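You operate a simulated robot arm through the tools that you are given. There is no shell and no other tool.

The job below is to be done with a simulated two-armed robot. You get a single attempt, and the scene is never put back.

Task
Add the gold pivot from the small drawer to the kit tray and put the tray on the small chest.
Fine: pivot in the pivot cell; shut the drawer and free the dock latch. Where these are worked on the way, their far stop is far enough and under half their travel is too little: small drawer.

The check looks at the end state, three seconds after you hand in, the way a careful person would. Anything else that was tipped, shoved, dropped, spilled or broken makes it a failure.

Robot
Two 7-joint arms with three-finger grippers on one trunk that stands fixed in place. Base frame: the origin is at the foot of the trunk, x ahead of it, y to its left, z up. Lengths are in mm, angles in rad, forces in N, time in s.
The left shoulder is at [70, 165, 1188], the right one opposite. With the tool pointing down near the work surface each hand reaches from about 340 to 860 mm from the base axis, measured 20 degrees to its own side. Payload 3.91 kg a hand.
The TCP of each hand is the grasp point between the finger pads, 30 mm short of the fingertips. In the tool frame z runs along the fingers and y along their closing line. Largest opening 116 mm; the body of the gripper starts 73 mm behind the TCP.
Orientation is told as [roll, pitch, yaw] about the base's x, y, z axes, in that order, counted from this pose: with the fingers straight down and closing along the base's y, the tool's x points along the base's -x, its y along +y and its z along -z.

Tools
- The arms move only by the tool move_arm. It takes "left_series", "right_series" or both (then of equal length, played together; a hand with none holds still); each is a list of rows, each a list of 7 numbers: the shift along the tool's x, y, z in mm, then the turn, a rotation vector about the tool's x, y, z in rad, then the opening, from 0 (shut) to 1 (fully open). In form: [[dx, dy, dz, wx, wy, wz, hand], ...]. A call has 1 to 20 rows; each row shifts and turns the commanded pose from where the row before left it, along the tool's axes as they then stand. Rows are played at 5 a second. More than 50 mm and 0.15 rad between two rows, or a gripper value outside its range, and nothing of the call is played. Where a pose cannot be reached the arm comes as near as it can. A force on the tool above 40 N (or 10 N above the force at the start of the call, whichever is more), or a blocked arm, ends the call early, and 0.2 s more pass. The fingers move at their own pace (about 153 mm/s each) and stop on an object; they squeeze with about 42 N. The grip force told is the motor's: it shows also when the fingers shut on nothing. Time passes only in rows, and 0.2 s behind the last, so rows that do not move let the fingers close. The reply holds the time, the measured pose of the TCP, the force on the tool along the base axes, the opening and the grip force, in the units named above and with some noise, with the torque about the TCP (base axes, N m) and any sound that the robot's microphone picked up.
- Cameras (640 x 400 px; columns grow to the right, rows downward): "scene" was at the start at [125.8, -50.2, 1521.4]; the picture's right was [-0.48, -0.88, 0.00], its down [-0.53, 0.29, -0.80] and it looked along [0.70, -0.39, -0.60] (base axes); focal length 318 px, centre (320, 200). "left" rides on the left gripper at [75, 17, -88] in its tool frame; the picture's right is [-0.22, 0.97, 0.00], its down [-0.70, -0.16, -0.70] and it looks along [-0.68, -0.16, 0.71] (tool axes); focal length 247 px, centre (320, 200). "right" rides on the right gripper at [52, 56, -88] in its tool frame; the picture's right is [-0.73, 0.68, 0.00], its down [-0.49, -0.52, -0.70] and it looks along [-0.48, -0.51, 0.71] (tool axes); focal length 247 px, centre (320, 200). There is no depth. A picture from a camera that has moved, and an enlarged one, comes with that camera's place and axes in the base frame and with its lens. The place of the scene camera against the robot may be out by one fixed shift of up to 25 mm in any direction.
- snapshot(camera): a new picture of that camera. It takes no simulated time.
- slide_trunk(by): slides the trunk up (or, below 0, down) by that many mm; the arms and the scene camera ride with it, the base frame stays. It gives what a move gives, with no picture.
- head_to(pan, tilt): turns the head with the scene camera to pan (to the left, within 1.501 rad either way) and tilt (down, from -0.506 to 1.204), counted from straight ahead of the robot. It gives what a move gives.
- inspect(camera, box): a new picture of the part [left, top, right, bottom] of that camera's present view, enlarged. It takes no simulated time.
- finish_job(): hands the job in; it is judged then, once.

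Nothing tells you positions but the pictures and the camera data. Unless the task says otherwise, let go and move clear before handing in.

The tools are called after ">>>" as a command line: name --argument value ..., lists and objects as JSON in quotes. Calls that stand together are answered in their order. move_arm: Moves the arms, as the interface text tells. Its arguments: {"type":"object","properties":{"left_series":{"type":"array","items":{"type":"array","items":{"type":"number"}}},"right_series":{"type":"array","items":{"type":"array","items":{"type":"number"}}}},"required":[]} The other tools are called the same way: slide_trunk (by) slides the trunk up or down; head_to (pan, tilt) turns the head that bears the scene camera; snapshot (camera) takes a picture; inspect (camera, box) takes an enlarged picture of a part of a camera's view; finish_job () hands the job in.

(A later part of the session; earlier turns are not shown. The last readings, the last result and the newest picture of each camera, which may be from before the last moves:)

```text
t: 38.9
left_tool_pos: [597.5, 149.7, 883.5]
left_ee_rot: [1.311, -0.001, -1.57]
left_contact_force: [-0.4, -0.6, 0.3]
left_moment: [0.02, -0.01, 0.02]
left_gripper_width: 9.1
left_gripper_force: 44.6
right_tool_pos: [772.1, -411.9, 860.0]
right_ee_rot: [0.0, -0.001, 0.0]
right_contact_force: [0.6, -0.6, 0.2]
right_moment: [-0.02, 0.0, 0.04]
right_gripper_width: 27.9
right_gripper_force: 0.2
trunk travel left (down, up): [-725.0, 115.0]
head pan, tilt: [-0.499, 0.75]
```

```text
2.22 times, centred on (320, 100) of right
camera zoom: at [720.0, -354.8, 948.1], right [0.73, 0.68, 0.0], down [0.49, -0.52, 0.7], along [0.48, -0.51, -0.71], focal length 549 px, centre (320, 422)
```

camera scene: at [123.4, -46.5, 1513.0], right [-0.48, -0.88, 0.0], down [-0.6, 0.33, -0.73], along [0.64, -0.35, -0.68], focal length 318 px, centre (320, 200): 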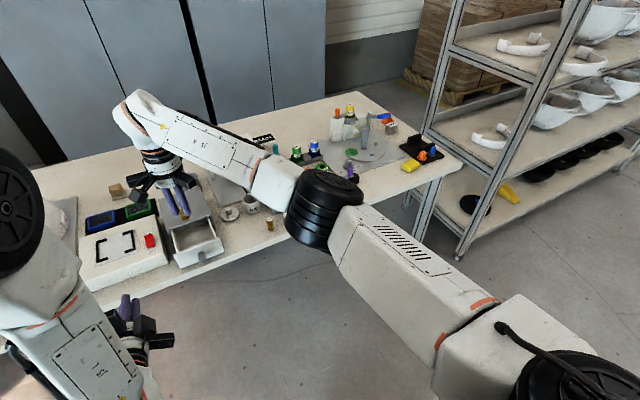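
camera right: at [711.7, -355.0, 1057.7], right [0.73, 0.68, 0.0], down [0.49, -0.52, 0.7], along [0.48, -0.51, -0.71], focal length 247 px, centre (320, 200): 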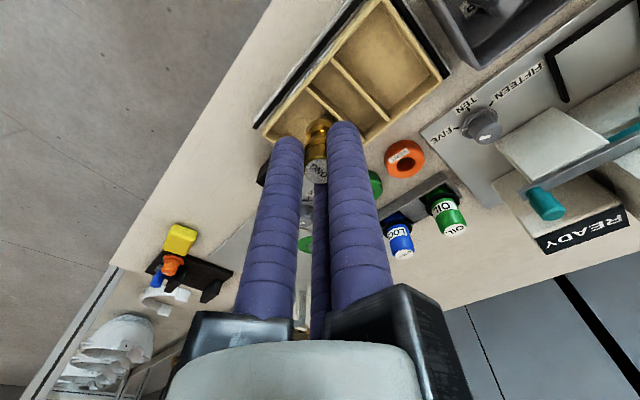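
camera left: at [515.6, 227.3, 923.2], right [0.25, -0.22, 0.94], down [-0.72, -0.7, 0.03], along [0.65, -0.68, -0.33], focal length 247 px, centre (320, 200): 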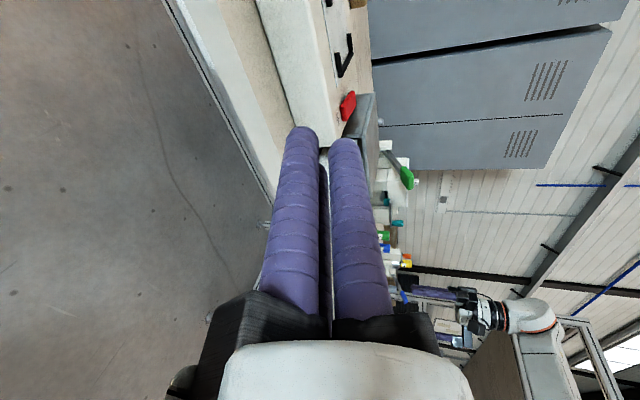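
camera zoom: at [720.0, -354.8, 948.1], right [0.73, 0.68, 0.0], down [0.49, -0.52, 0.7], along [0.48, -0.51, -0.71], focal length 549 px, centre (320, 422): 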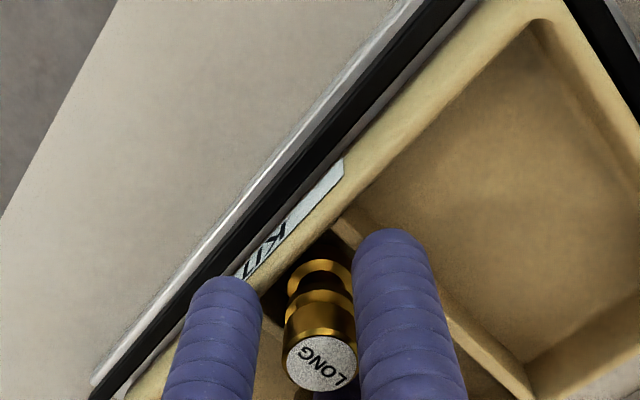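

The pivot stands free in the narrow cell. I'll lift the right hand straight up.

>>> move_arm --right_series '[[0, 0, -6, 0, 0, 0, 0.24], [0, 0, -14, 0, 0, 0, 0.24], [0, 0, -25, 0, 0, 0, 0.24], [0, 0, -30, 0, 0, 0, 0.24], [0, 0, -30, 0, 0, 0, 0.5]]'

>>> inspect --camera "scene" --box '[290, 140, 380, 220]'

>>> snapshot --camera "right"

```text
t: 40.1
left_tool_pos: [596.9, 150.9, 884.4]
left_ee_rot: [1.311, 0.0, -1.569]
left_contact_force: [-0.2, -0.1, 0.1]
left_moment: [0.0, -0.02, 0.0]
left_gripper_width: 8.9
left_gripper_force: 44.9
right_tool_pos: [771.5, -411.5, 965.5]
right_ee_rot: [-0.001, -0.002, 0.001]
right_contact_force: [0.5, 0.8, 0.1]
right_moment: [-0.01, -0.02, -0.04]
right_gripper_width: 57.9
right_gripper_force: 0.1
trunk travel left (down, up): [-725.0, 115.0]
head pan, tilt: [-0.499, 0.75]
```

```text
5.00 times, centred on (335, 180) of scene
camera zoom: at [121.9, -47.3, 1512.8], right [-0.48, -0.88, 0.0], down [-0.6, 0.33, -0.73], along [0.64, -0.35, -0.68], focal length 1590 px, centre (245, 300)
```

zoom: 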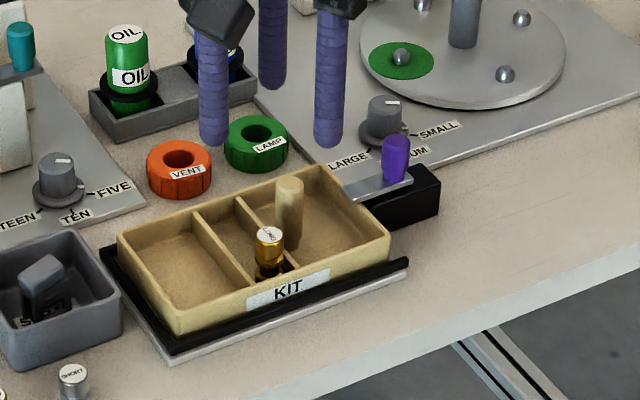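

```text
taken
camera right: at [719.7, -354.2, 1054.4], right [0.73, 0.68, 0.0], down [0.49, -0.52, 0.7], along [0.48, -0.51, -0.71], focal length 247 px, centre (320, 200)
```

right: 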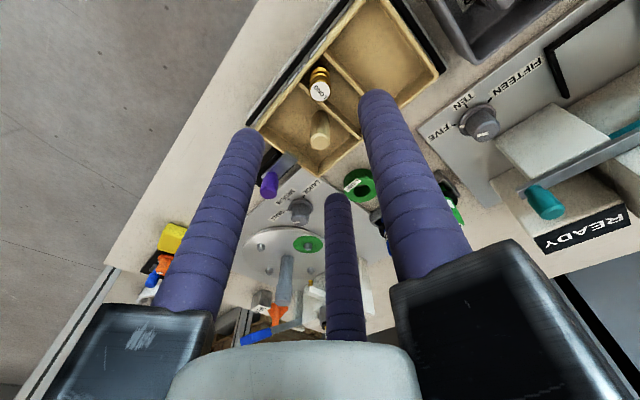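

The pivot is in place. Next is the latch; I'll move the right hand above its purple knob and inspect the mechanism.

>>> move_arm --right_series '[[-9, -37, 0, 0, 0, 0, 0.5], [-9, -37, 0, 0, 0, 0, 0.5], [-10.5, -36.5, 0, 0, 0, 0, 0.5], [0, 0, 20, 0, 0, 0, 0.5], [0, 0, 0, 0, 0, 0, 0.5]]'

>>> snapshot --camera "right"

>>> inspect --camera "right" --box '[220, 10, 420, 190]'

>>> inspect --camera "scene" --box '[325, 155, 395, 211]'

```text
t: 41.3
left_tool_pos: [597.7, 151.6, 883.6]
left_ee_rot: [1.31, -0.001, -1.57]
left_contact_force: [0.5, 0.0, -0.3]
left_moment: [-0.01, -0.02, 0.0]
left_gripper_width: 9.0
left_gripper_force: 44.6
right_tool_pos: [788.5, -498.2, 950.6]
right_ee_rot: [-0.001, 0.0, 0.001]
right_contact_force: [-1.0, 0.7, -0.2]
right_moment: [-0.05, -0.01, -0.01]
right_gripper_width: 58.0
right_gripper_force: 0.1
right hand out of reach, approached as far as the arm can: row 3
trunk travel left (down, up): [-725.0, 115.0]
head pan, tilt: [-0.499, 0.75]
```

```text
taken
camera right: at [736.3, -441.5, 1038.1], right [0.73, 0.68, 0.0], down [0.49, -0.52, 0.7], along [0.48, -0.51, -0.71], focal length 247 px, centre (320, 200)
```

right: 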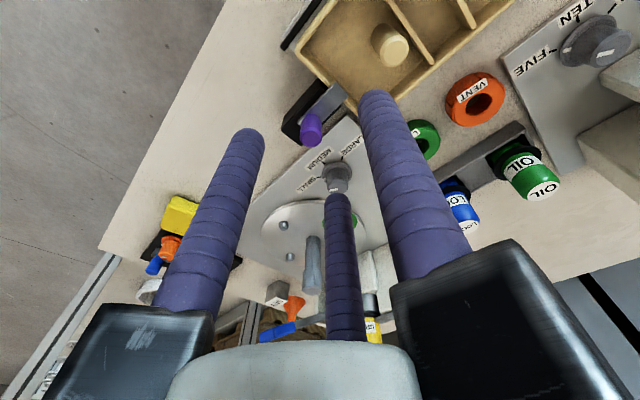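

```text
2.22 times, centred on (320, 100) of right
camera zoom: at [736.3, -441.5, 1038.1], right [0.73, 0.68, 0.0], down [0.49, -0.52, 0.7], along [0.48, -0.51, -0.71], focal length 549 px, centre (320, 422)
```

zoom: 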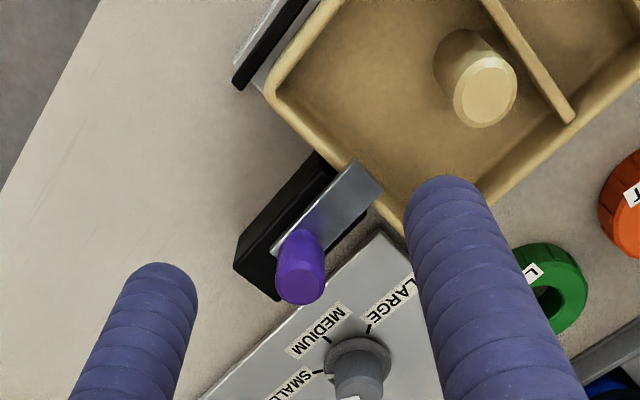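

```text
7.14 times, centred on (360, 183) of scene
camera zoom: at [122.8, -46.8, 1512.8], right [-0.48, -0.88, 0.0], down [-0.6, 0.33, -0.73], along [0.64, -0.35, -0.68], focal length 2271 px, centre (34, 321)
```

zoom: 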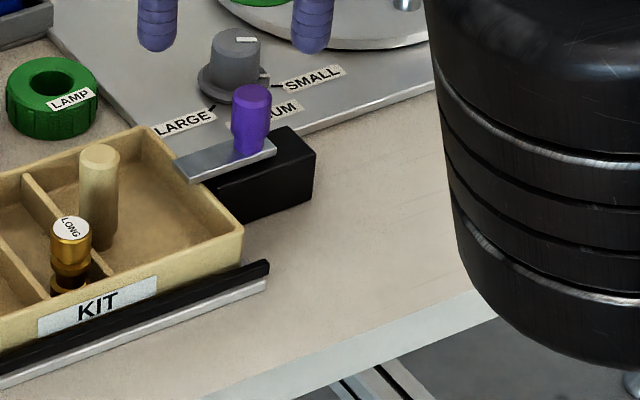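

The latch looks like a sliding bolt (bar over a longer block). With the tool vertical it's just out of reach, so I'll come back a little and tilt the hand outward by 0.3 rad.

>>> move_arm --right_series '[[10, 20, 0, 0, 0, 0, 0.34], [10, 20, 0, 0, 0, 0, 0.34], [0, 0, 0, 0, 0, 0, 0.34]]'

```text
t: 42.1
left_tool_pos: [597.8, 151.0, 883.5]
left_ee_rot: [1.31, 0.0, -1.569]
left_contact_force: [0.7, 0.3, 0.2]
left_moment: [-0.02, 0.03, 0.0]
left_gripper_width: 9.2
left_gripper_force: 45.0
right_tool_pos: [795.9, -467.6, 948.4]
right_ee_rot: [0.001, 0.004, 0.0]
right_contact_force: [1.2, 0.3, -0.5]
right_moment: [0.01, 0.01, 0.02]
right_gripper_width: 39.6
right_gripper_force: 0.0
right hand out of reach, approached as far as the arm can: row 1, 2
trunk travel left (down, up): [-725.0, 115.0]
head pan, tilt: [-0.499, 0.75]
```

>>> move_arm --right_series '[[0, 0, 0, 0, 0, 0, 0.34], [0, 0, 0, 0, 0, 0, 0.34]]'

```text
t: 42.7
left_tool_pos: [597.3, 150.5, 883.3]
left_ee_rot: [1.311, 0.0, -1.569]
left_contact_force: [0.0, -0.5, 0.0]
left_moment: [0.0, 0.01, 0.02]
left_gripper_width: 9.1
left_gripper_force: 45.0
right_tool_pos: [796.6, -467.9, 948.1]
right_ee_rot: [0.0, 0.005, -0.001]
right_contact_force: [-0.3, 0.8, -0.5]
right_moment: [0.0, 0.01, 0.02]
right_gripper_width: 39.4
right_gripper_force: 0.1
trunk travel left (down, up): [-725.0, 115.0]
head pan, tilt: [-0.499, 0.75]
```

>>> move_arm --right_series '[[5, 0, 0, 0.0439, -0.0898, 0, 0.34], [5, 0, 0, 0.0439, -0.0898, 0, 0.34], [0, 0, 0, 0.0439, -0.0898, 0, 0.34], [0, 0, 0, 0, 0, 0, 0.34]]'

>>> snapshot --camera "scene"

```text
t: 43.7
left_tool_pos: [597.1, 150.6, 882.6]
left_ee_rot: [1.311, 0.001, -1.569]
left_contact_force: [-0.7, 0.6, 0.5]
left_moment: [-0.03, 0.02, 0.0]
left_gripper_width: 9.0
left_gripper_force: 45.2
right_tool_pos: [857.2, -491.2, 946.9]
right_ee_rot: [-0.135, -0.269, 0.02]
right_contact_force: [-0.5, 0.1, 0.2]
right_moment: [0.01, -0.02, 0.02]
right_gripper_width: 39.2
right_gripper_force: 0.1
right hand out of reach, approached as far as the arm can: row 1, 2, 3
trunk travel left (down, up): [-725.0, 115.0]
head pan, tilt: [-0.499, 0.75]
```

```text
taken
camera scene: at [122.6, -47.9, 1512.8], right [-0.48, -0.88, 0.0], down [-0.6, 0.33, -0.73], along [0.64, -0.35, -0.68], focal length 318 px, centre (320, 200)
```

scene: 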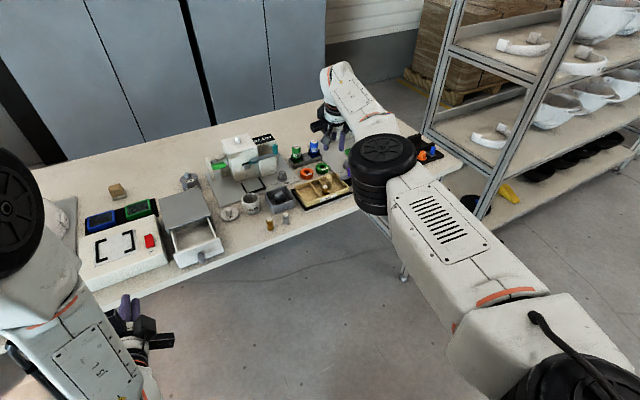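

The arm got fully stretched (straight elbow), so inward commands aren't taking effect and the hand tip swung to (857, −491). I'll try moving up and inward together to bend the elbow again.

>>> move_arm --right_series '[[16.5, 7.9, -42.3, 0, 0, 0, 0.34], [0, 0, 0, 0, 0, 0, 0.34]]'

```text
t: 44.3
left_tool_pos: [598.3, 150.8, 883.6]
left_ee_rot: [1.31, 0.001, -1.569]
left_contact_force: [-0.3, 0.9, 0.5]
left_moment: [-0.03, -0.02, 0.02]
left_gripper_width: 8.9
left_gripper_force: 44.7
right_tool_pos: [860.7, -486.0, 981.3]
right_ee_rot: [-0.133, -0.267, 0.02]
right_contact_force: [-0.1, 0.3, 0.5]
right_moment: [0.03, 0.05, 0.01]
right_gripper_width: 39.5
right_gripper_force: 0.0
right hand out of reach, approached as far as the arm can: row 1
trunk travel left (down, up): [-725.0, 115.0]
head pan, tilt: [-0.499, 0.75]
```

>>> move_arm --right_series '[[25.8, 13.9, 13.1, 0, 0, 0, 0.34], [25.8, 13.9, 13.1, 0, 0, 0, 0.34]]'

```text
t: 44.9
left_tool_pos: [597.7, 150.0, 882.9]
left_ee_rot: [1.311, 0.0, -1.568]
left_contact_force: [-0.6, -1.0, 0.0]
left_moment: [-0.04, 0.0, 0.0]
left_gripper_width: 8.8
left_gripper_force: 44.7
right_tool_pos: [862.4, -476.8, 936.7]
right_ee_rot: [-0.133, -0.267, 0.019]
right_contact_force: [-0.2, 0.4, -0.5]
right_moment: [0.0, 0.04, -0.01]
right_gripper_width: 39.4
right_gripper_force: 0.0
right hand out of reach, approached as far as the arm can: row 1, 2
trunk travel left (down, up): [-725.0, 115.0]
head pan, tilt: [-0.499, 0.75]
```

>>> move_arm --right_series '[[-10.6, -5.2, -38.2, 0, 0, 0, 0.34], [13.7, 39.4, -9.2, 0, 0, 0, 0.34], [13.7, 39.4, -9.2, 0, 0, 0, 0.34], [13.7, 39.4, -9.2, 0, 0, 0, 0.34]]'

>>> snapshot --camera "scene"

```text
t: 45.9
left_tool_pos: [596.9, 152.5, 882.9]
left_ee_rot: [1.31, -0.002, -1.569]
left_contact_force: [-0.4, -0.1, -0.5]
left_moment: [-0.02, 0.0, -0.05]
left_gripper_width: 9.0
left_gripper_force: 44.7
right_tool_pos: [884.9, -366.9, 979.4]
right_ee_rot: [-0.137, -0.267, 0.021]
right_contact_force: [-1.2, -0.4, -0.2]
right_moment: [-0.01, 0.03, 0.0]
right_gripper_width: 39.7
right_gripper_force: 0.1
right hand out of reach, approached as far as the arm can: row 2, 3, 4
trunk travel left (down, up): [-725.0, 115.0]
head pan, tilt: [-0.499, 0.75]
```

```text
taken
camera scene: at [122.7, -46.0, 1512.8], right [-0.48, -0.88, 0.0], down [-0.6, 0.33, -0.73], along [0.64, -0.35, -0.68], focal length 318 px, centre (320, 200)
```

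scene: 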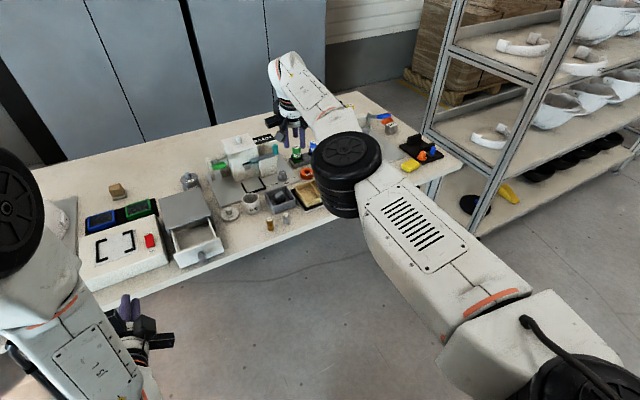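

Still stuck at full stretch. I'll undo the tilt and go a bit past it inward, since rotating the tool should make the elbow bend again.

>>> move_arm --right_series '[[0, 0, 0, -0.0439, 0.0898, 0, 0.34], [0, 0, 0, -0.0439, 0.0898, 0, 0.34], [0, 0, 0, -0.0439, 0.0898, 0, 0.34], [0, 0, 0, -0.0439, 0.0898, 0, 0.34]]'

```text
t: 46.9
left_tool_pos: [596.4, 152.3, 883.5]
left_ee_rot: [1.31, -0.001, -1.569]
left_contact_force: [0.1, 0.4, -0.7]
left_moment: [0.0, 0.03, -0.02]
left_gripper_width: 9.0
left_gripper_force: 45.3
right_tool_pos: [804.6, -337.3, 987.4]
right_ee_rot: [0.044, 0.087, 0.002]
right_contact_force: [-0.3, -0.6, 0.4]
right_moment: [0.03, 0.0, 0.02]
right_gripper_width: 39.3
right_gripper_force: 0.1
right hand out of reach, approached as far as the arm can: row 1, 2, 3, 4
trunk travel left (down, up): [-725.0, 115.0]
head pan, tilt: [-0.499, 0.75]
```

Progress: the lateral motion shortened the reach slightly. I'll restore the vertical tool and keep moving sideways and inward, with the way clear.

>>> move_arm --right_series '[[0, 0, 0, 0.0439, -0.0898, 0, 0.34], [20, 30, 0, 0, 0, 0, 0.34], [20, 30, 0, 0, 0, 0, 0.34], [20, 30, 0, 0, 0, 0, 0.34], [20, 30, 0, 0, 0, 0, 0.34]]'

```text
t: 48.1
left_tool_pos: [598.2, 151.6, 883.0]
left_ee_rot: [1.311, -0.001, -1.568]
left_contact_force: [0.8, -1.1, 0.6]
left_moment: [-0.04, -0.01, -0.01]
left_gripper_width: 9.1
left_gripper_force: 45.6
right_tool_pos: [830.4, -222.2, 990.7]
right_ee_rot: [-0.003, 0.001, 0.0]
right_contact_force: [0.5, -1.1, -0.2]
right_moment: [-0.03, 0.0, 0.01]
right_gripper_width: 39.6
right_gripper_force: 0.0
right hand out of reach, approached as far as the arm can: row 1, 2, 3, 4, 5
trunk travel left (down, up): [-725.0, 115.0]
head pan, tilt: [-0.499, 0.75]
```

>>> snapshot --camera "scene"

>>> snapshot --camera "right"

```text
taken
camera scene: at [122.6, -46.3, 1512.8], right [-0.48, -0.88, 0.0], down [-0.6, 0.33, -0.73], along [0.64, -0.35, -0.68], focal length 318 px, centre (320, 200)
```

scene: 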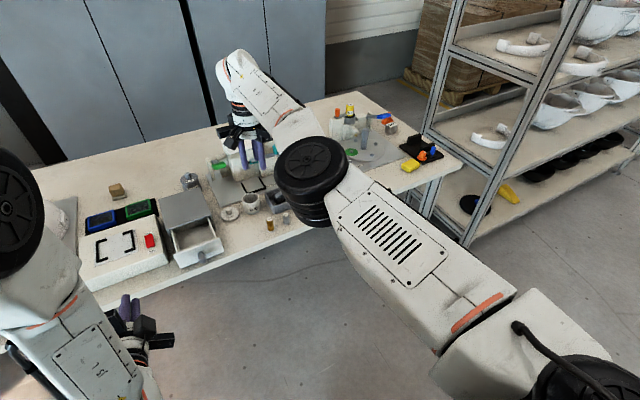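

```text
taken
camera right: at [778.4, -164.7, 1078.9], right [0.73, 0.68, 0.0], down [0.49, -0.52, 0.7], along [0.48, -0.51, -0.71], focal length 247 px, centre (320, 200)
```

right: 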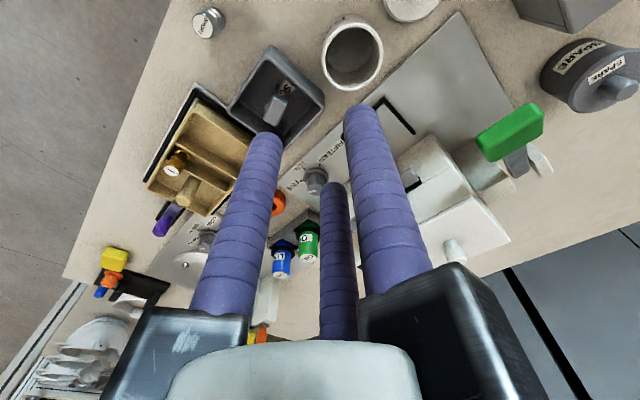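

>>> move_arm --right_series '[[40, 0, 0, 0, 0, 0, 0.34], [40, 0, 0, 0, 0, 0, 0.34], [0, 0, 0, 0, 0, 0, 0.34]]'

```text
t: 48.9
left_tool_pos: [598.3, 152.0, 883.6]
left_ee_rot: [1.312, 0.0, -1.569]
left_contact_force: [0.3, 1.1, -0.3]
left_moment: [0.03, 0.04, 0.01]
left_gripper_width: 8.9
left_gripper_force: 44.6
right_tool_pos: [830.2, -222.8, 989.7]
right_ee_rot: [0.0, 0.001, 0.0]
right_contact_force: [0.7, 0.3, 0.8]
right_moment: [0.02, 0.02, -0.03]
right_gripper_width: 39.6
right_gripper_force: 0.0
right hand out of reach, approached as far as the arm can: row 1, 2
trunk travel left (down, up): [-725.0, 115.0]
head pan, tilt: [-0.499, 0.75]
```

The arm sits exactly at full stretch. I'll try very small inward steps, which may let the elbow unlock gradually.

>>> move_arm --right_series '[[2, 0, 0, 0, 0, 0, 0.34], [2, 0, 0, 0, 0, 0, 0.34], [2, 0, 0, 0, 0, 0, 0.34], [2, 0, 0, 0, 0, 0, 0.34], [2, 0, 0, 0, 0, 0, 0.34]]'

```text
t: 50.1
left_tool_pos: [597.2, 152.2, 882.9]
left_ee_rot: [1.312, 0.0, -1.567]
left_contact_force: [-0.1, 0.5, 0.6]
left_moment: [-0.02, 0.0, 0.06]
left_gripper_width: 9.1
left_gripper_force: 44.9
right_tool_pos: [830.2, -222.3, 991.4]
right_ee_rot: [-0.001, 0.003, -0.002]
right_contact_force: [0.1, -0.5, -0.1]
right_moment: [0.01, 0.0, 0.02]
right_gripper_width: 39.3
right_gripper_force: 0.1
right hand out of reach, approached as far as the arm can: row 2, 4
trunk travel left (down, up): [-725.0, 115.0]
head pan, tilt: [-0.499, 0.75]
```

>>> inspect --camera "scene" --box '[200, 30, 600, 400]'

>>> snapshot --camera "left"

```text
1.08 times, centred on (400, 215) of scene (not enlarged: the box is as wide or as high as the picture)
camera zoom: at [122.7, -47.7, 1512.7], right [-0.48, -0.88, 0.0], down [-0.6, 0.33, -0.73], along [0.64, -0.35, -0.68], focal length 344 px, centre (234, 184)
```

zoom: 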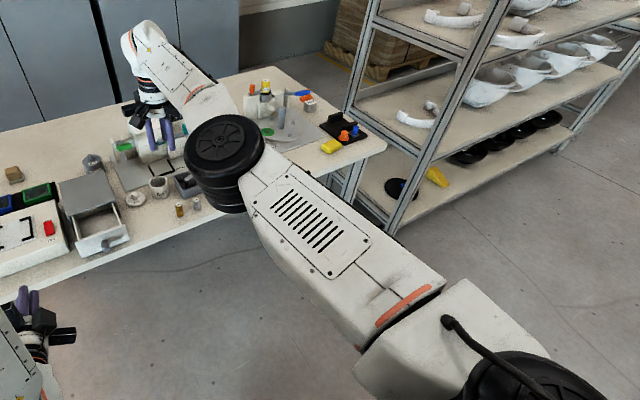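

```text
taken
camera left: at [515.8, 225.8, 923.3], right [0.25, -0.22, 0.94], down [-0.72, -0.7, 0.03], along [0.65, -0.68, -0.34], focal length 247 px, centre (320, 200)
```

left: 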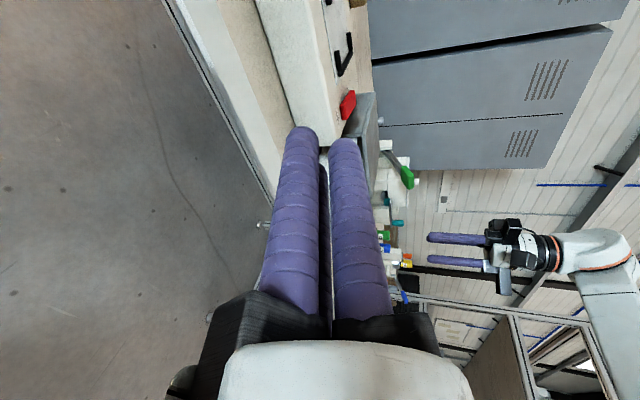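

>>> move_arm --right_series '[[20, -40, 0, 0, 0, 0, 0.34], [20, -40, 0, 0, 0, 0, 0.34]]'

```text
t: 50.7
left_tool_pos: [597.1, 149.2, 884.9]
left_ee_rot: [1.313, -0.001, -1.57]
left_contact_force: [0.1, -1.0, -0.3]
left_moment: [-0.02, -0.01, 0.01]
left_gripper_width: 9.2
left_gripper_force: 44.3
right_tool_pos: [827.2, -305.7, 993.4]
right_ee_rot: [0.0, 0.005, 0.002]
right_contact_force: [-0.7, 0.0, 0.4]
right_moment: [-0.01, -0.01, 0.01]
right_gripper_width: 39.5
right_gripper_force: 0.1
right hand out of reach, approached as far as the arm can: row 1, 2
trunk travel left (down, up): [-725.0, 115.0]
head pan, tilt: [-0.499, 0.75]
```

>>> head_to --pan -1.1 --tilt 0.75

>>> snapshot --camera "scene"

```text
t: 51.7
left_tool_pos: [596.8, 151.1, 883.0]
left_ee_rot: [1.312, -0.001, -1.571]
left_contact_force: [0.0, -0.5, 0.3]
left_moment: [0.01, 0.0, 0.0]
left_gripper_width: 9.0
left_gripper_force: 44.9
right_tool_pos: [827.9, -304.8, 991.9]
right_ee_rot: [0.0, 0.003, 0.001]
right_contact_force: [-0.3, 0.6, -0.1]
right_moment: [0.0, 0.02, 0.0]
right_gripper_width: 39.5
right_gripper_force: 0.1
trunk travel left (down, up): [-725.0, 115.0]
head pan, tilt: [-1.1, 0.75]
```

```text
taken
camera scene: at [87.7, -82.2, 1512.7], right [-0.89, -0.46, 0.0], down [-0.31, 0.61, -0.73], along [0.33, -0.65, -0.68], focal length 318 px, centre (320, 200)
```

scene: 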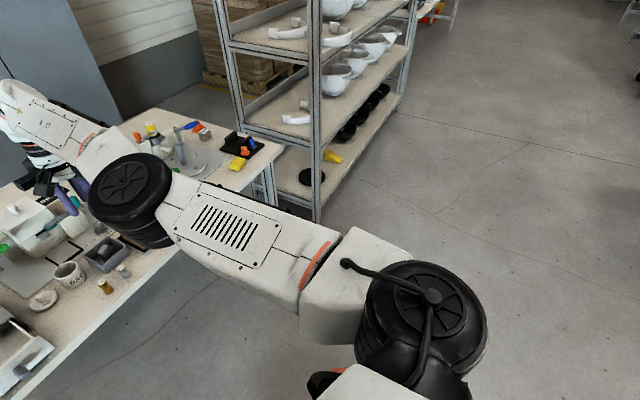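

The shoulder drum is at about (70, −252) and both drums turn about vertical axes, so the arm is exactly straight and only a yaw of the tool couples into the elbow. I'll combine a yaw with an inward move.

>>> move_arm --right_series '[[30, 2, 0, 0, 0, -0.14, 0.34], [30, 2, 0, 0, 0, -0.14, 0.34]]'

```text
t: 52.3
left_tool_pos: [597.8, 150.6, 883.3]
left_ee_rot: [1.311, 0.0, -1.571]
left_contact_force: [-0.6, 0.0, -0.5]
left_moment: [0.0, 0.0, -0.02]
left_gripper_width: 9.1
left_gripper_force: 44.8
right_tool_pos: [827.6, -311.0, 995.8]
right_ee_rot: [0.001, 0.001, 0.279]
right_contact_force: [0.4, 0.1, 0.1]
right_moment: [0.0, 0.01, 0.02]
right_gripper_width: 39.2
right_gripper_force: 0.1
right hand out of reach, approached as far as the arm can: row 1, 2
trunk travel left (down, up): [-725.0, 115.0]
head pan, tilt: [-1.1, 0.75]
```

>>> move_arm --right_series '[[28.3, 10.2, 0, 0, 0, 0.145, 0.34], [29.4, 6, 0, 0, 0, 0.145, 0.34], [30, 2, 0, 0, 0, 0.145, 0.34], [29.5, -3, 0, 0, 0, 0.145, 0.34]]'

```text
t: 53.3
left_tool_pos: [597.0, 151.1, 882.9]
left_ee_rot: [1.311, 0.001, -1.569]
left_contact_force: [0.0, -0.7, 0.4]
left_moment: [-0.01, 0.0, -0.02]
left_gripper_width: 9.0
left_gripper_force: 45.2
right_tool_pos: [827.4, -312.8, 1001.2]
right_ee_rot: [0.001, 0.002, -0.301]
right_contact_force: [0.7, 0.1, 0.1]
right_moment: [-0.03, -0.01, 0.0]
right_gripper_width: 39.5
right_gripper_force: 0.0
right hand out of reach, approached as far as the arm can: row 1, 2, 3, 4
trunk travel left (down, up): [-725.0, 115.0]
head pan, tilt: [-1.1, 0.75]
```

Not yet freed. I'll try a longer yaw sweep with inward motion, high above everything so any release is harmless.

>>> move_arm --right_series '[[39.1, -8.9, 0, 0, 0, -0.15, 0.34], [40, -3, 0, 0, 0, -0.15, 0.34], [40, 3, 0, 0, 0, -0.15, 0.34], [39.1, 9, 0, 0, 0, -0.15, 0.34], [37.3, 14.7, 0, 0, 0, -0.15, 0.34], [34.7, 20.1, 0, 0, 0, -0.15, 0.34], [31.3, 25.1, 0, 0, 0, -0.15, 0.34], [27.3, 29.5, 0, 0, 0, -0.15, 0.34], [22.6, 33.2, 0, 0, 0, -0.15, 0.34]]'

```text
t: 55.3
left_tool_pos: [597.0, 152.7, 883.7]
left_ee_rot: [1.31, 0.001, -1.57]
left_contact_force: [-0.3, 0.3, 0.5]
left_moment: [0.0, 0.03, -0.01]
left_gripper_width: 9.2
left_gripper_force: 45.0
right_tool_pos: [821.3, -296.3, 1062.6]
right_ee_rot: [0.002, 0.002, 1.052]
right_contact_force: [0.0, 0.4, -0.1]
right_moment: [-0.01, 0.0, 0.0]
right_gripper_width: 39.4
right_gripper_force: 0.0
right hand out of reach, approached as far as the arm can: row 1, 2, 3, 4, 5, 6, 7, 8, 9
trunk travel left (down, up): [-725.0, 115.0]
head pan, tilt: [-1.1, 0.75]
```

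>>> move_arm --right_series '[[0, 0, 10, 0, 0, 0, 0.34], [0, 0, 10, 0, 0, 0, 0.34], [0, 0, 10, 0, 0, 0, 0.34], [0, 0, 10, 0, 0, 0, 0.34], [0, 0, 10, 0, 0, 0, 0.34], [0, 0, 10, 0, 0, 0, 0.34]]'

```text
t: 56.7
left_tool_pos: [598.5, 151.1, 882.6]
left_ee_rot: [1.311, 0.0, -1.569]
left_contact_force: [0.4, 0.1, -0.2]
left_moment: [-0.01, -0.01, -0.01]
left_gripper_width: 8.9
left_gripper_force: 44.5
right_tool_pos: [828.7, -296.7, 1001.7]
right_ee_rot: [0.002, 0.002, 1.048]
right_contact_force: [-0.5, -0.7, -0.2]
right_moment: [0.01, -0.02, 0.0]
right_gripper_width: 39.7
right_gripper_force: 0.0
right hand out of reach, approached as far as the arm can: row 2, 5
trunk travel left (down, up): [-725.0, 115.0]
head pan, tilt: [-1.1, 0.75]
```

>>> move_arm --right_series '[[0, 0, 15, 0, 0, 0, 0.34], [0, 0, 15, 0, 0, 0, 0.34], [19.8, 40.5, 0, 0, 0, 0.15, 0.34], [25.6, 37.1, 0, 0, 0, 0.15, 0.34], [30.9, 32.9, 0, 0, 0, 0.15, 0.34], [35.4, 27.9, 0, 0, 0, 0.15, 0.34], [39.2, 22.3, 0, 0, 0, 0.15, 0.34], [42.1, 16.2, 0, 0, 0, 0.15, 0.34], [44.1, 9.7, 0, 0, 0, 0.15, 0.34], [45, 3, 0, 0, 0, 0.15, 0.34], [44.9, -3.7, 0, 0, 0, 0.15, 0.34], [43.9, -10.4, 0, 0, 0, 0.15, 0.34], [41.8, -16.9, 0, 0, 0, 0.15, 0.34], [38.8, -22.9, 0, 0, 0, 0.15, 0.34]]'

```text
t: 59.7
left_tool_pos: [597.6, 151.4, 884.2]
left_ee_rot: [1.312, -0.001, -1.57]
left_contact_force: [0.0, 0.0, 0.1]
left_moment: [0.01, 0.02, 0.01]
left_gripper_width: 9.0
left_gripper_force: 44.9
right_tool_pos: [827.4, -282.2, 1027.0]
right_ee_rot: [-0.002, 0.002, -0.569]
right_contact_force: [0.3, 0.3, 0.2]
right_moment: [0.0, 0.0, -0.01]
right_gripper_width: 39.6
right_gripper_force: 0.0
right hand out of reach, approached as far as the arm can: row 3, 4, 5, 6, 7, 8, 9, 10, 11, 12, 13, 14
trunk travel left (down, up): [-725.0, 115.0]
head pan, tilt: [-1.1, 0.75]
```

The arm is still locked straight. If I turn the yaw until the wrist joint reaches its limit, the elbow will have to share the motion; I'll sweep yaw positively in place.

>>> move_arm --right_series '[[0, 0, 0, 0, 0, -0.149, 0.34], [0, 0, 0, 0, 0, -0.149, 0.34], [0, 0, 0, 0, 0, -0.149, 0.34], [0, 0, 0, 0, 0, -0.149, 0.34], [0, 0, 0, 0, 0, -0.149, 0.34], [0, 0, 0, 0, 0, -0.149, 0.34], [0, 0, 0, 0, 0, -0.149, 0.34], [0, 0, 0, 0, 0, -0.149, 0.34], [0, 0, 0, 0, 0, -0.149, 0.34], [0, 0, 0, 0, 0, -0.149, 0.34], [0, 0, 0, 0, 0, -0.149, 0.34], [0, 0, 0, 0, 0, -0.149, 0.34], [0, 0, 0, 0, 0, -0.149, 0.34], [0, 0, 0, 0, 0, -0.149, 0.34], [0, 0, 0, 0, 0, -0.149, 0.34], [0, 0, 0, 0, 0, -0.149, 0.34], [0, 0, 0, 0, 0, -0.149, 0.34], [0, 0, 0, 0, 0, -0.149, 0.34], [0, 0, 0, 0, 0, -0.149, 0.34], [0, 0, 0, 0, 0, -0.149, 0.34]]'

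>>> snapshot --camera "scene"

```text
t: 63.9
left_tool_pos: [598.1, 151.3, 883.9]
left_ee_rot: [1.311, 0.002, -1.571]
left_contact_force: [0.0, 0.5, 0.5]
left_moment: [0.0, 0.03, 0.03]
left_gripper_width: 8.8
left_gripper_force: 45.5
right_tool_pos: [827.0, -281.0, 1025.2]
right_ee_rot: [0.002, -0.002, 2.416]
right_contact_force: [-0.8, 0.2, -0.2]
right_moment: [-0.01, 0.0, 0.02]
right_gripper_width: 39.4
right_gripper_force: 0.0
trunk travel left (down, up): [-725.0, 115.0]
head pan, tilt: [-1.1, 0.75]
```

```text
taken
camera scene: at [87.6, -82.0, 1512.7], right [-0.89, -0.45, 0.0], down [-0.31, 0.61, -0.73], along [0.33, -0.65, -0.68], focal length 318 px, centre (320, 200)
```

scene: 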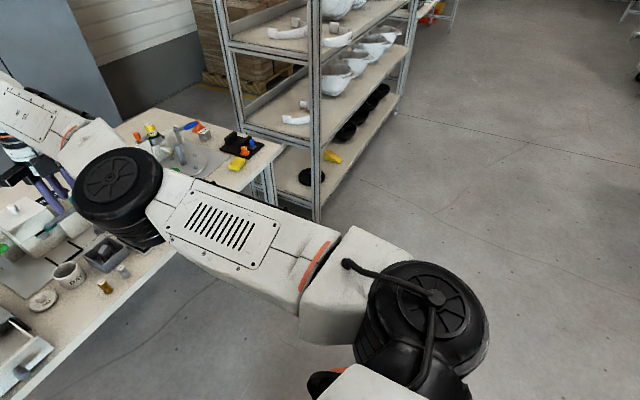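

>>> move_arm --right_series '[[-31.9, 24.3, 0, 0, 0, 0, 0.34], [0, 0, 0, 0, 0, -0.149, 0.34], [0, 0, 0, 0, 0, -0.149, 0.34], [0, 0, 0, 0, 0, -0.149, 0.34], [0, 0, 0, 0, 0, -0.149, 0.34], [0, 0, 0, 0, 0, -0.149, 0.34], [0, 0, 0, 0, 0, -0.149, 0.34], [0, 0, 0, 0, 0, -0.149, 0.34], [0, 0, 0, 0, 0, -0.149, 0.34]]'

```text
t: 65.9
left_tool_pos: [596.9, 151.1, 884.9]
left_ee_rot: [1.312, 0.0, -1.567]
left_contact_force: [-1.1, 0.5, 0.9]
left_moment: [0.0, 0.0, -0.03]
left_gripper_width: 9.0
left_gripper_force: 44.8
right_tool_pos: [826.1, -282.6, 1024.5]
right_ee_rot: [-0.002, -0.002, -2.676]
right_contact_force: [0.0, 0.6, 0.6]
right_moment: [0.03, -0.01, 0.03]
right_gripper_width: 39.5
right_gripper_force: 0.1
right hand out of reach, approached as far as the arm can: row 1
trunk travel left (down, up): [-725.0, 115.0]
head pan, tilt: [-1.1, 0.75]
```

>>> move_arm --right_series '[[13.9, -41.9, 0, 0, 0, 0, 0.34], [13.0, -42.4, 0, 0, 0, 0, 0.34], [12, -43, 0, 0, 0, 0, 0.34], [11, -43.5, 0, 0, 0, 0, 0.34], [10, -44, 0, 0, 0, 0, 0.34]]'

>>> head_to --pan -0.3 --tilt 0.75

>>> snapshot --camera "scene"

```text
t: 67.1
left_tool_pos: [596.6, 152.1, 884.5]
left_ee_rot: [1.31, -0.002, -1.57]
left_contact_force: [0.7, -0.2, 0.2]
left_moment: [0.02, 0.01, 0.01]
left_gripper_width: 9.0
left_gripper_force: 44.9
right_tool_pos: [805.6, -60.8, 1027.8]
right_ee_rot: [0.001, -0.004, -2.678]
right_contact_force: [0.4, -0.7, 0.3]
right_moment: [-0.03, -0.01, 0.0]
right_gripper_width: 39.2
right_gripper_force: 0.2
right hand out of reach, approached as far as the arm can: row 1, 2, 3, 4
trunk travel left (down, up): [-725.0, 115.0]
head pan, tilt: [-1.1, 0.75]
```

```text
t: 68.2
left_tool_pos: [598.1, 151.9, 883.7]
left_ee_rot: [1.311, 0.0, -1.57]
left_contact_force: [-0.8, 0.4, 0.7]
left_moment: [0.01, -0.01, 0.03]
left_gripper_width: 9.3
left_gripper_force: 45.4
right_tool_pos: [805.9, -61.5, 1027.7]
right_ee_rot: [-0.001, -0.005, -2.678]
right_contact_force: [0.6, 0.6, -0.6]
right_moment: [-0.01, 0.01, 0.01]
right_gripper_width: 39.3
right_gripper_force: 0.0
trunk travel left (down, up): [-725.0, 115.0]
head pan, tilt: [-0.3, 0.75]
```

```text
taken
camera scene: at [129.1, -32.7, 1512.7], right [-0.3, -0.96, 0.0], down [-0.65, 0.2, -0.73], along [0.7, -0.22, -0.68], focal length 318 px, centre (320, 200)
```

scene: 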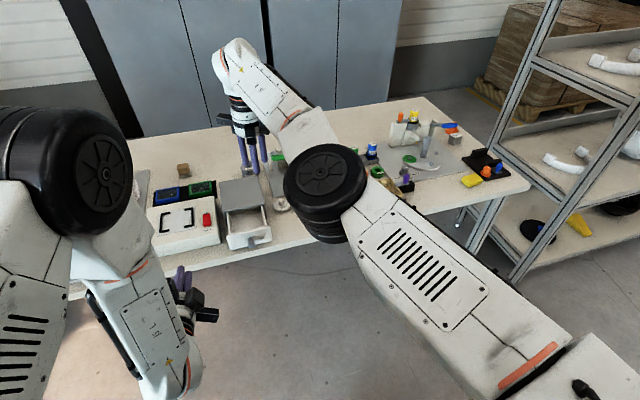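

The arm is exactly on a sphere of 760 mm about its shoulder drum, so something must force the elbow to flex. Swinging it to the left until the shoulder joint's limit should do that; first I'll move the left hand further left to make room.

>>> move_arm --left_series '[[40, 0, 0, 0, 0, 0, 0], [40, 0, 0, 0, 0, 0, 0], [40, 0, 0, 0, 0, 0, 0], [40, 0, 0, 0, 0, 0, 0], [40, 0, 0, 0, 0, 0, 0]]'

>>> snapshot --camera "scene"

```text
t: 69.4
left_tool_pos: [599.1, 352.0, 884.1]
left_ee_rot: [1.31, 0.003, -1.569]
left_contact_force: [0.1, -0.6, -0.3]
left_moment: [0.04, 0.03, 0.04]
left_gripper_width: 8.9
left_gripper_force: 44.9
right_tool_pos: [807.3, -62.8, 1028.1]
right_ee_rot: [-0.003, -0.005, -2.677]
right_contact_force: [0.3, -0.4, -0.6]
right_moment: [0.03, -0.01, 0.02]
right_gripper_width: 39.6
right_gripper_force: 0.1
trunk travel left (down, up): [-725.0, 115.0]
head pan, tilt: [-0.3, 0.75]
```

```text
taken
camera scene: at [129.4, -33.5, 1512.7], right [-0.3, -0.96, 0.0], down [-0.65, 0.2, -0.73], along [0.7, -0.22, -0.68], focal length 318 px, centre (320, 200)
```

scene: 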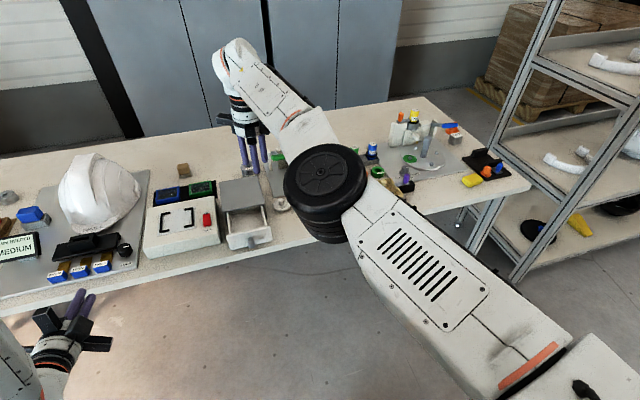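

I think the elbow passed through straight and is resting on its hyper-extension limit, so inward pulls push it the wrong way. I'll first push outward (to straight), then yaw to flip the elbow the right way, then pull inward.

>>> move_arm --right_series '[[24.5, 5.2, -2.8, 0, 0, 0, 0.34], [24.5, 5.2, -2.8, 0, 0, 0, 0.34], [0, 0, 0, 0, 0, -0.149, 0.34], [0, 0, 0, 0, 0, -0.149, 0.34], [-17.5, -9.8, 0, 0, 0, -0.149, 0.34], [-23.7, -18.3, 0, 0, 0, 0, 0.34], [-23.7, -18.3, 0, 0, 0, 0, 0.34]]'

```text
t: 71.0
left_tool_pos: [597.1, 351.4, 884.7]
left_ee_rot: [1.311, -0.001, -1.569]
left_contact_force: [0.6, 0.6, 0.3]
left_moment: [0.04, -0.01, -0.03]
left_gripper_width: 9.0
left_gripper_force: 44.9
right_tool_pos: [729.6, -78.8, 1031.0]
right_ee_rot: [-0.001, 0.001, -2.23]
right_contact_force: [-0.4, -0.7, 0.2]
right_moment: [-0.03, -0.02, -0.03]
right_gripper_width: 39.4
right_gripper_force: 0.1
right hand out of reach, approached as far as the arm can: row 1, 2
trunk travel left (down, up): [-725.0, 115.0]
head pan, tilt: [-0.3, 0.75]
```

Unlocked — the hand moved inward to (730, −79). I'll check the elbow and then unwind the yaw back to zero.

>>> move_arm --right_series '[[0, 0, 0, 0, 0, 0.1495, 0.34], [0, 0, 0, 0, 0, 0.1495, 0.34], [0, 0, 0, 0, 0, 0.1495, 0.34], [0, 0, 0, 0, 0, 0.1495, 0.34], [0, 0, 0, 0, 0, 0.1495, 0.34], [0, 0, 0, 0, 0, 0.1495, 0.34], [0, 0, 0, 0, 0, 0.1495, 0.34], [0, 0, 0, 0, 0, 0.1495, 0.34], [0, 0, 0, 0, 0, 0.1495, 0.34], [0, 0, 0, 0, 0, 0.1495, 0.34], [0, 0, 0, 0, 0, 0.1495, 0.34], [0, 0, 0, 0, 0, 0.1495, 0.34], [0, 0, 0, 0, 0, 0.1495, 0.34], [0, 0, 0, 0, 0, 0.1495, 0.34], [0, 0, 0, 0, 0, 0.1495, 0.34], [0, 0, 0, 0, 0, 0.1495, 0.34], [0, 0, 0, 0, 0, 0.1495, 0.34], [0, 0, 0, 0, 0, 0.1495, 0.34], [0, 0, 0, 0, 0, 0.1495, 0.34], [0, 0, 0, 0, 0, 0.1495, 0.34]]'

>>> snapshot --camera "scene"

```text
t: 75.2
left_tool_pos: [598.9, 351.6, 883.0]
left_ee_rot: [1.311, 0.0, -1.57]
left_contact_force: [-0.2, 0.7, 0.7]
left_moment: [-0.03, 0.01, 0.01]
left_gripper_width: 8.9
left_gripper_force: 44.6
right_tool_pos: [729.4, -78.4, 1030.7]
right_ee_rot: [0.003, 0.0, 1.057]
right_contact_force: [0.0, 0.1, 0.0]
right_moment: [-0.03, 0.0, 0.0]
right_gripper_width: 39.2
right_gripper_force: 0.0
trunk travel left (down, up): [-725.0, 115.0]
head pan, tilt: [-0.3, 0.75]
```

```text
taken
camera scene: at [129.2, -32.5, 1512.7], right [-0.3, -0.96, 0.0], down [-0.65, 0.2, -0.73], along [0.7, -0.22, -0.68], focal length 318 px, centre (320, 200)
```

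scene: 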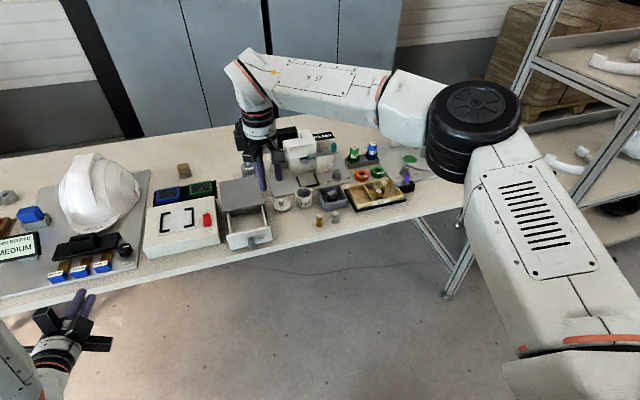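

The elbow is bent outward again as it should be. I'll unwind the rest of the yaw, pitch the tool forward 0.35 rad (so the wrist stays well inside reach), and move toward the latch.

>>> move_arm --right_series '[[0, 0, 0, 0, 0, 0.149, 0.34], [0, 0, 0, 0, 0, 0.149, 0.34], [0, 0, 0, 0, 0, 0.149, 0.34], [0, 0, 0, 0, 0, 0.149, 0.34], [0, 0, 0, 0, 0, 0.149, 0.34], [0, 0, 0, 0, 0, 0.149, 0.34], [0, 0, 0, 0, 0, 0.149, 0.34], [0, 0, 0, 0, 0, 0.012, 0.34], [0, 0, 0, 0, -0.1167, 0, 0.34], [0, 0, 0, 0, -0.1167, 0, 0.34], [0, 0, 0, 0, -0.1167, 0, 0.34], [0, 0, 0, 0, 0, 0, 0.34]]'

```text
t: 77.8
left_tool_pos: [597.7, 351.4, 883.9]
left_ee_rot: [1.311, 0.0, -1.571]
left_contact_force: [0.0, 0.1, 0.9]
left_moment: [0.02, 0.0, 0.01]
left_gripper_width: 9.0
left_gripper_force: 45.0
right_tool_pos: [728.5, -78.8, 1029.6]
right_ee_rot: [0.001, -0.348, 0.006]
right_contact_force: [-0.4, -0.6, -0.2]
right_moment: [0.01, 0.01, 0.0]
right_gripper_width: 39.4
right_gripper_force: 0.0
trunk travel left (down, up): [-725.0, 115.0]
head pan, tilt: [-0.3, 0.75]
```

>>> move_arm --right_series '[[-2.2, -40.3, 10.9, 0, 0, 0, 0.39], [-2.2, -40.3, 10.9, 0, 0, 0, 0.39], [-2.2, -40.3, 10.9, 0, 0, 0, 0.39], [-2.2, -40.3, 10.9, 0, 0, 0, 0.39], [-2.2, -40.3, 10.9, 0, 0, 0, 0.39], [-2.2, -40.3, 10.9, 0, 0, 0, 0.39], [-2.2, -40.3, 10.9, 0, 0, 0, 0.39], [-2.2, -40.3, 10.9, 0, 0, 0, 0.39], [-2.2, -40.3, 10.9, 0, 0, 0, 0.39], [-2.2, -40.3, 10.9, 0, 0, 0, 0.39], [-2.2, -40.3, 10.9, 0, 0, 0, 0.39], [0, 0, 0, 0, 0, 0, 0.39]]'

>>> snapshot --camera "right"

>>> head_to --pan -0.5 --tilt 0.75

>>> snapshot --camera "scene"

```text
t: 80.4
left_tool_pos: [596.9, 350.8, 884.3]
left_ee_rot: [1.31, 0.0, -1.569]
left_contact_force: [0.5, 0.5, 0.5]
left_moment: [-0.01, 0.01, -0.01]
left_gripper_width: 8.9
left_gripper_force: 45.4
right_tool_pos: [795.7, -521.1, 924.5]
right_ee_rot: [0.0, -0.346, 0.007]
right_contact_force: [0.1, 0.0, -0.1]
right_moment: [0.03, 0.0, -0.02]
right_gripper_width: 45.3
right_gripper_force: 0.2
trunk travel left (down, up): [-725.0, 115.0]
head pan, tilt: [-0.3, 0.75]
```

```text
taken
camera right: at [716.0, -465.0, 989.7], right [0.68, 0.69, 0.25], down [0.22, -0.52, 0.82], along [0.69, -0.51, -0.51], focal length 247 px, centre (320, 200)
```

right: 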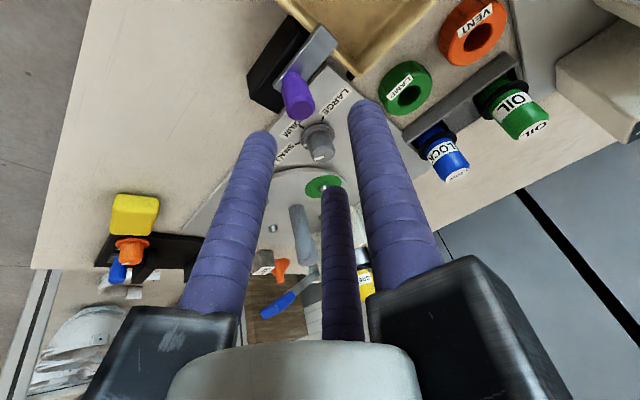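

```text
t: 81.1
left_tool_pos: [598.7, 351.7, 883.4]
left_ee_rot: [1.31, 0.001, -1.57]
left_contact_force: [0.6, 0.7, 0.8]
left_moment: [-0.03, -0.03, 0.01]
left_gripper_width: 9.1
left_gripper_force: 45.3
right_tool_pos: [795.4, -520.6, 923.6]
right_ee_rot: [0.002, -0.347, 0.002]
right_contact_force: [-0.3, 0.2, -0.1]
right_moment: [0.01, -0.01, -0.04]
right_gripper_width: 44.9
right_gripper_force: 0.1
trunk travel left (down, up): [-725.0, 115.0]
head pan, tilt: [-0.499, 0.75]
```

```text
taken
camera scene: at [122.7, -47.9, 1512.7], right [-0.48, -0.88, 0.0], down [-0.6, 0.33, -0.73], along [0.64, -0.35, -0.68], focal length 318 px, centre (320, 200)
```

scene: 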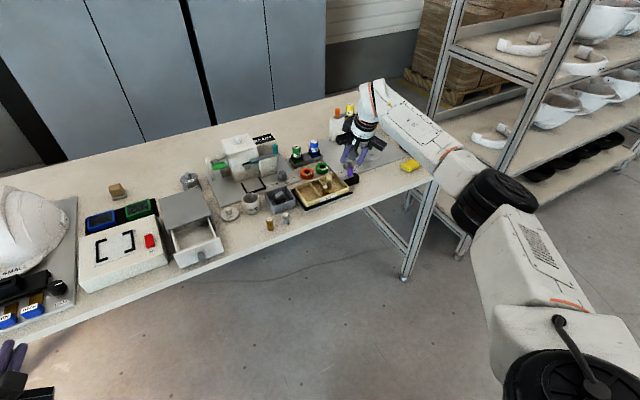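

Good: the arm is comfortably bent now and over the latch. I'll zoom in on the latch from the right camera.

>>> inspect --camera "right" --box '[220, 0, 400, 150]'

>>> inspect --camera "scene" --box '[320, 130, 390, 190]'

```text
2.67 times, centred on (310, 75) of right
camera zoom: at [716.1, -465.2, 989.2], right [0.68, 0.69, 0.25], down [0.22, -0.52, 0.82], along [0.69, -0.51, -0.51], focal length 659 px, centre (347, 533)
```

zoom: 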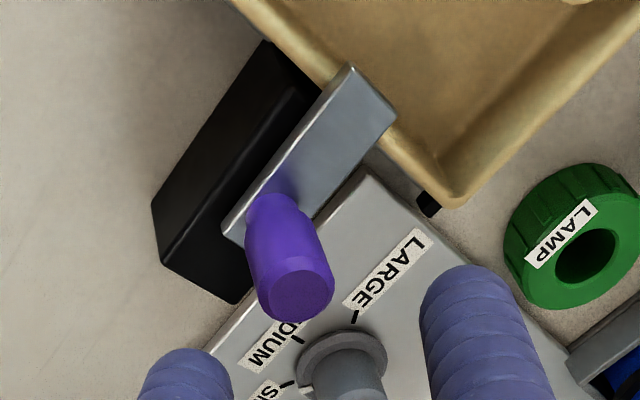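

```text
6.67 times, centred on (355, 160) of scene
camera zoom: at [122.7, -47.9, 1512.7], right [-0.48, -0.88, 0.0], down [-0.6, 0.33, -0.73], along [0.64, -0.35, -0.68], focal length 2120 px, centre (87, 467)
```

zoom: 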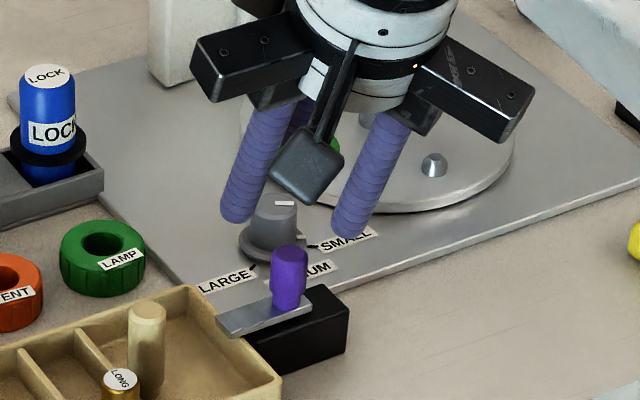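

The knob axis is near (800, −521), top z≈864; the dial at (860, −554) is clear. I'll lower the open fingers around the knob in two stages.

>>> move_arm --right_series '[[7.2, 0, 17.2, 0, 0, 0, 0.39], [7.2, 0, 17.2, 0, 0, 0, 0.39], [0, 0, 0, 0, 0, 0, 0.39]]'

>>> inspect --camera "right" --box '[200, 0, 440, 200]'

>>> inspect --camera "scene" --box '[320, 130, 390, 200]'

```text
t: 81.9
left_tool_pos: [598.8, 353.0, 883.9]
left_ee_rot: [1.311, 0.001, -1.569]
left_contact_force: [0.9, -0.8, -0.2]
left_moment: [0.01, 0.01, 0.02]
left_gripper_width: 8.7
left_gripper_force: 45.0
right_tool_pos: [793.5, -520.3, 887.5]
right_ee_rot: [0.001, -0.348, 0.004]
right_contact_force: [0.1, 0.4, -0.3]
right_moment: [0.0, 0.05, 0.01]
right_gripper_width: 44.9
right_gripper_force: 0.0
trunk travel left (down, up): [-725.0, 115.0]
head pan, tilt: [-0.499, 0.75]
```

```text
2.00 times, centred on (320, 100) of right
camera zoom: at [714.2, -464.9, 952.3], right [0.68, 0.69, 0.25], down [0.22, -0.52, 0.82], along [0.69, -0.51, -0.51], focal length 494 px, centre (320, 400)
```

zoom: 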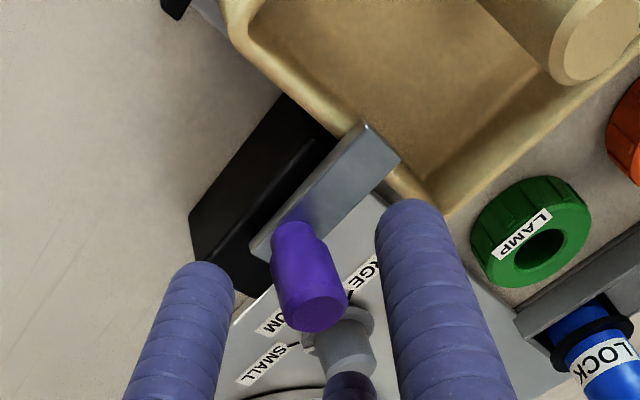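

```text
5.71 times, centred on (355, 165) of scene
camera zoom: at [122.5, -47.6, 1512.8], right [-0.48, -0.88, 0.0], down [-0.6, 0.33, -0.73], along [0.64, -0.35, -0.68], focal length 1817 px, centre (120, 400)
```

zoom: 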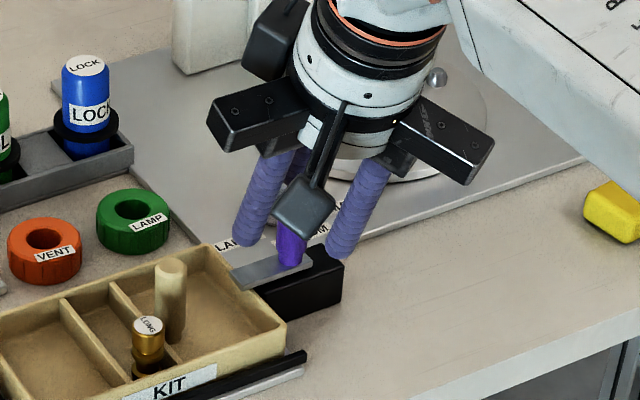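

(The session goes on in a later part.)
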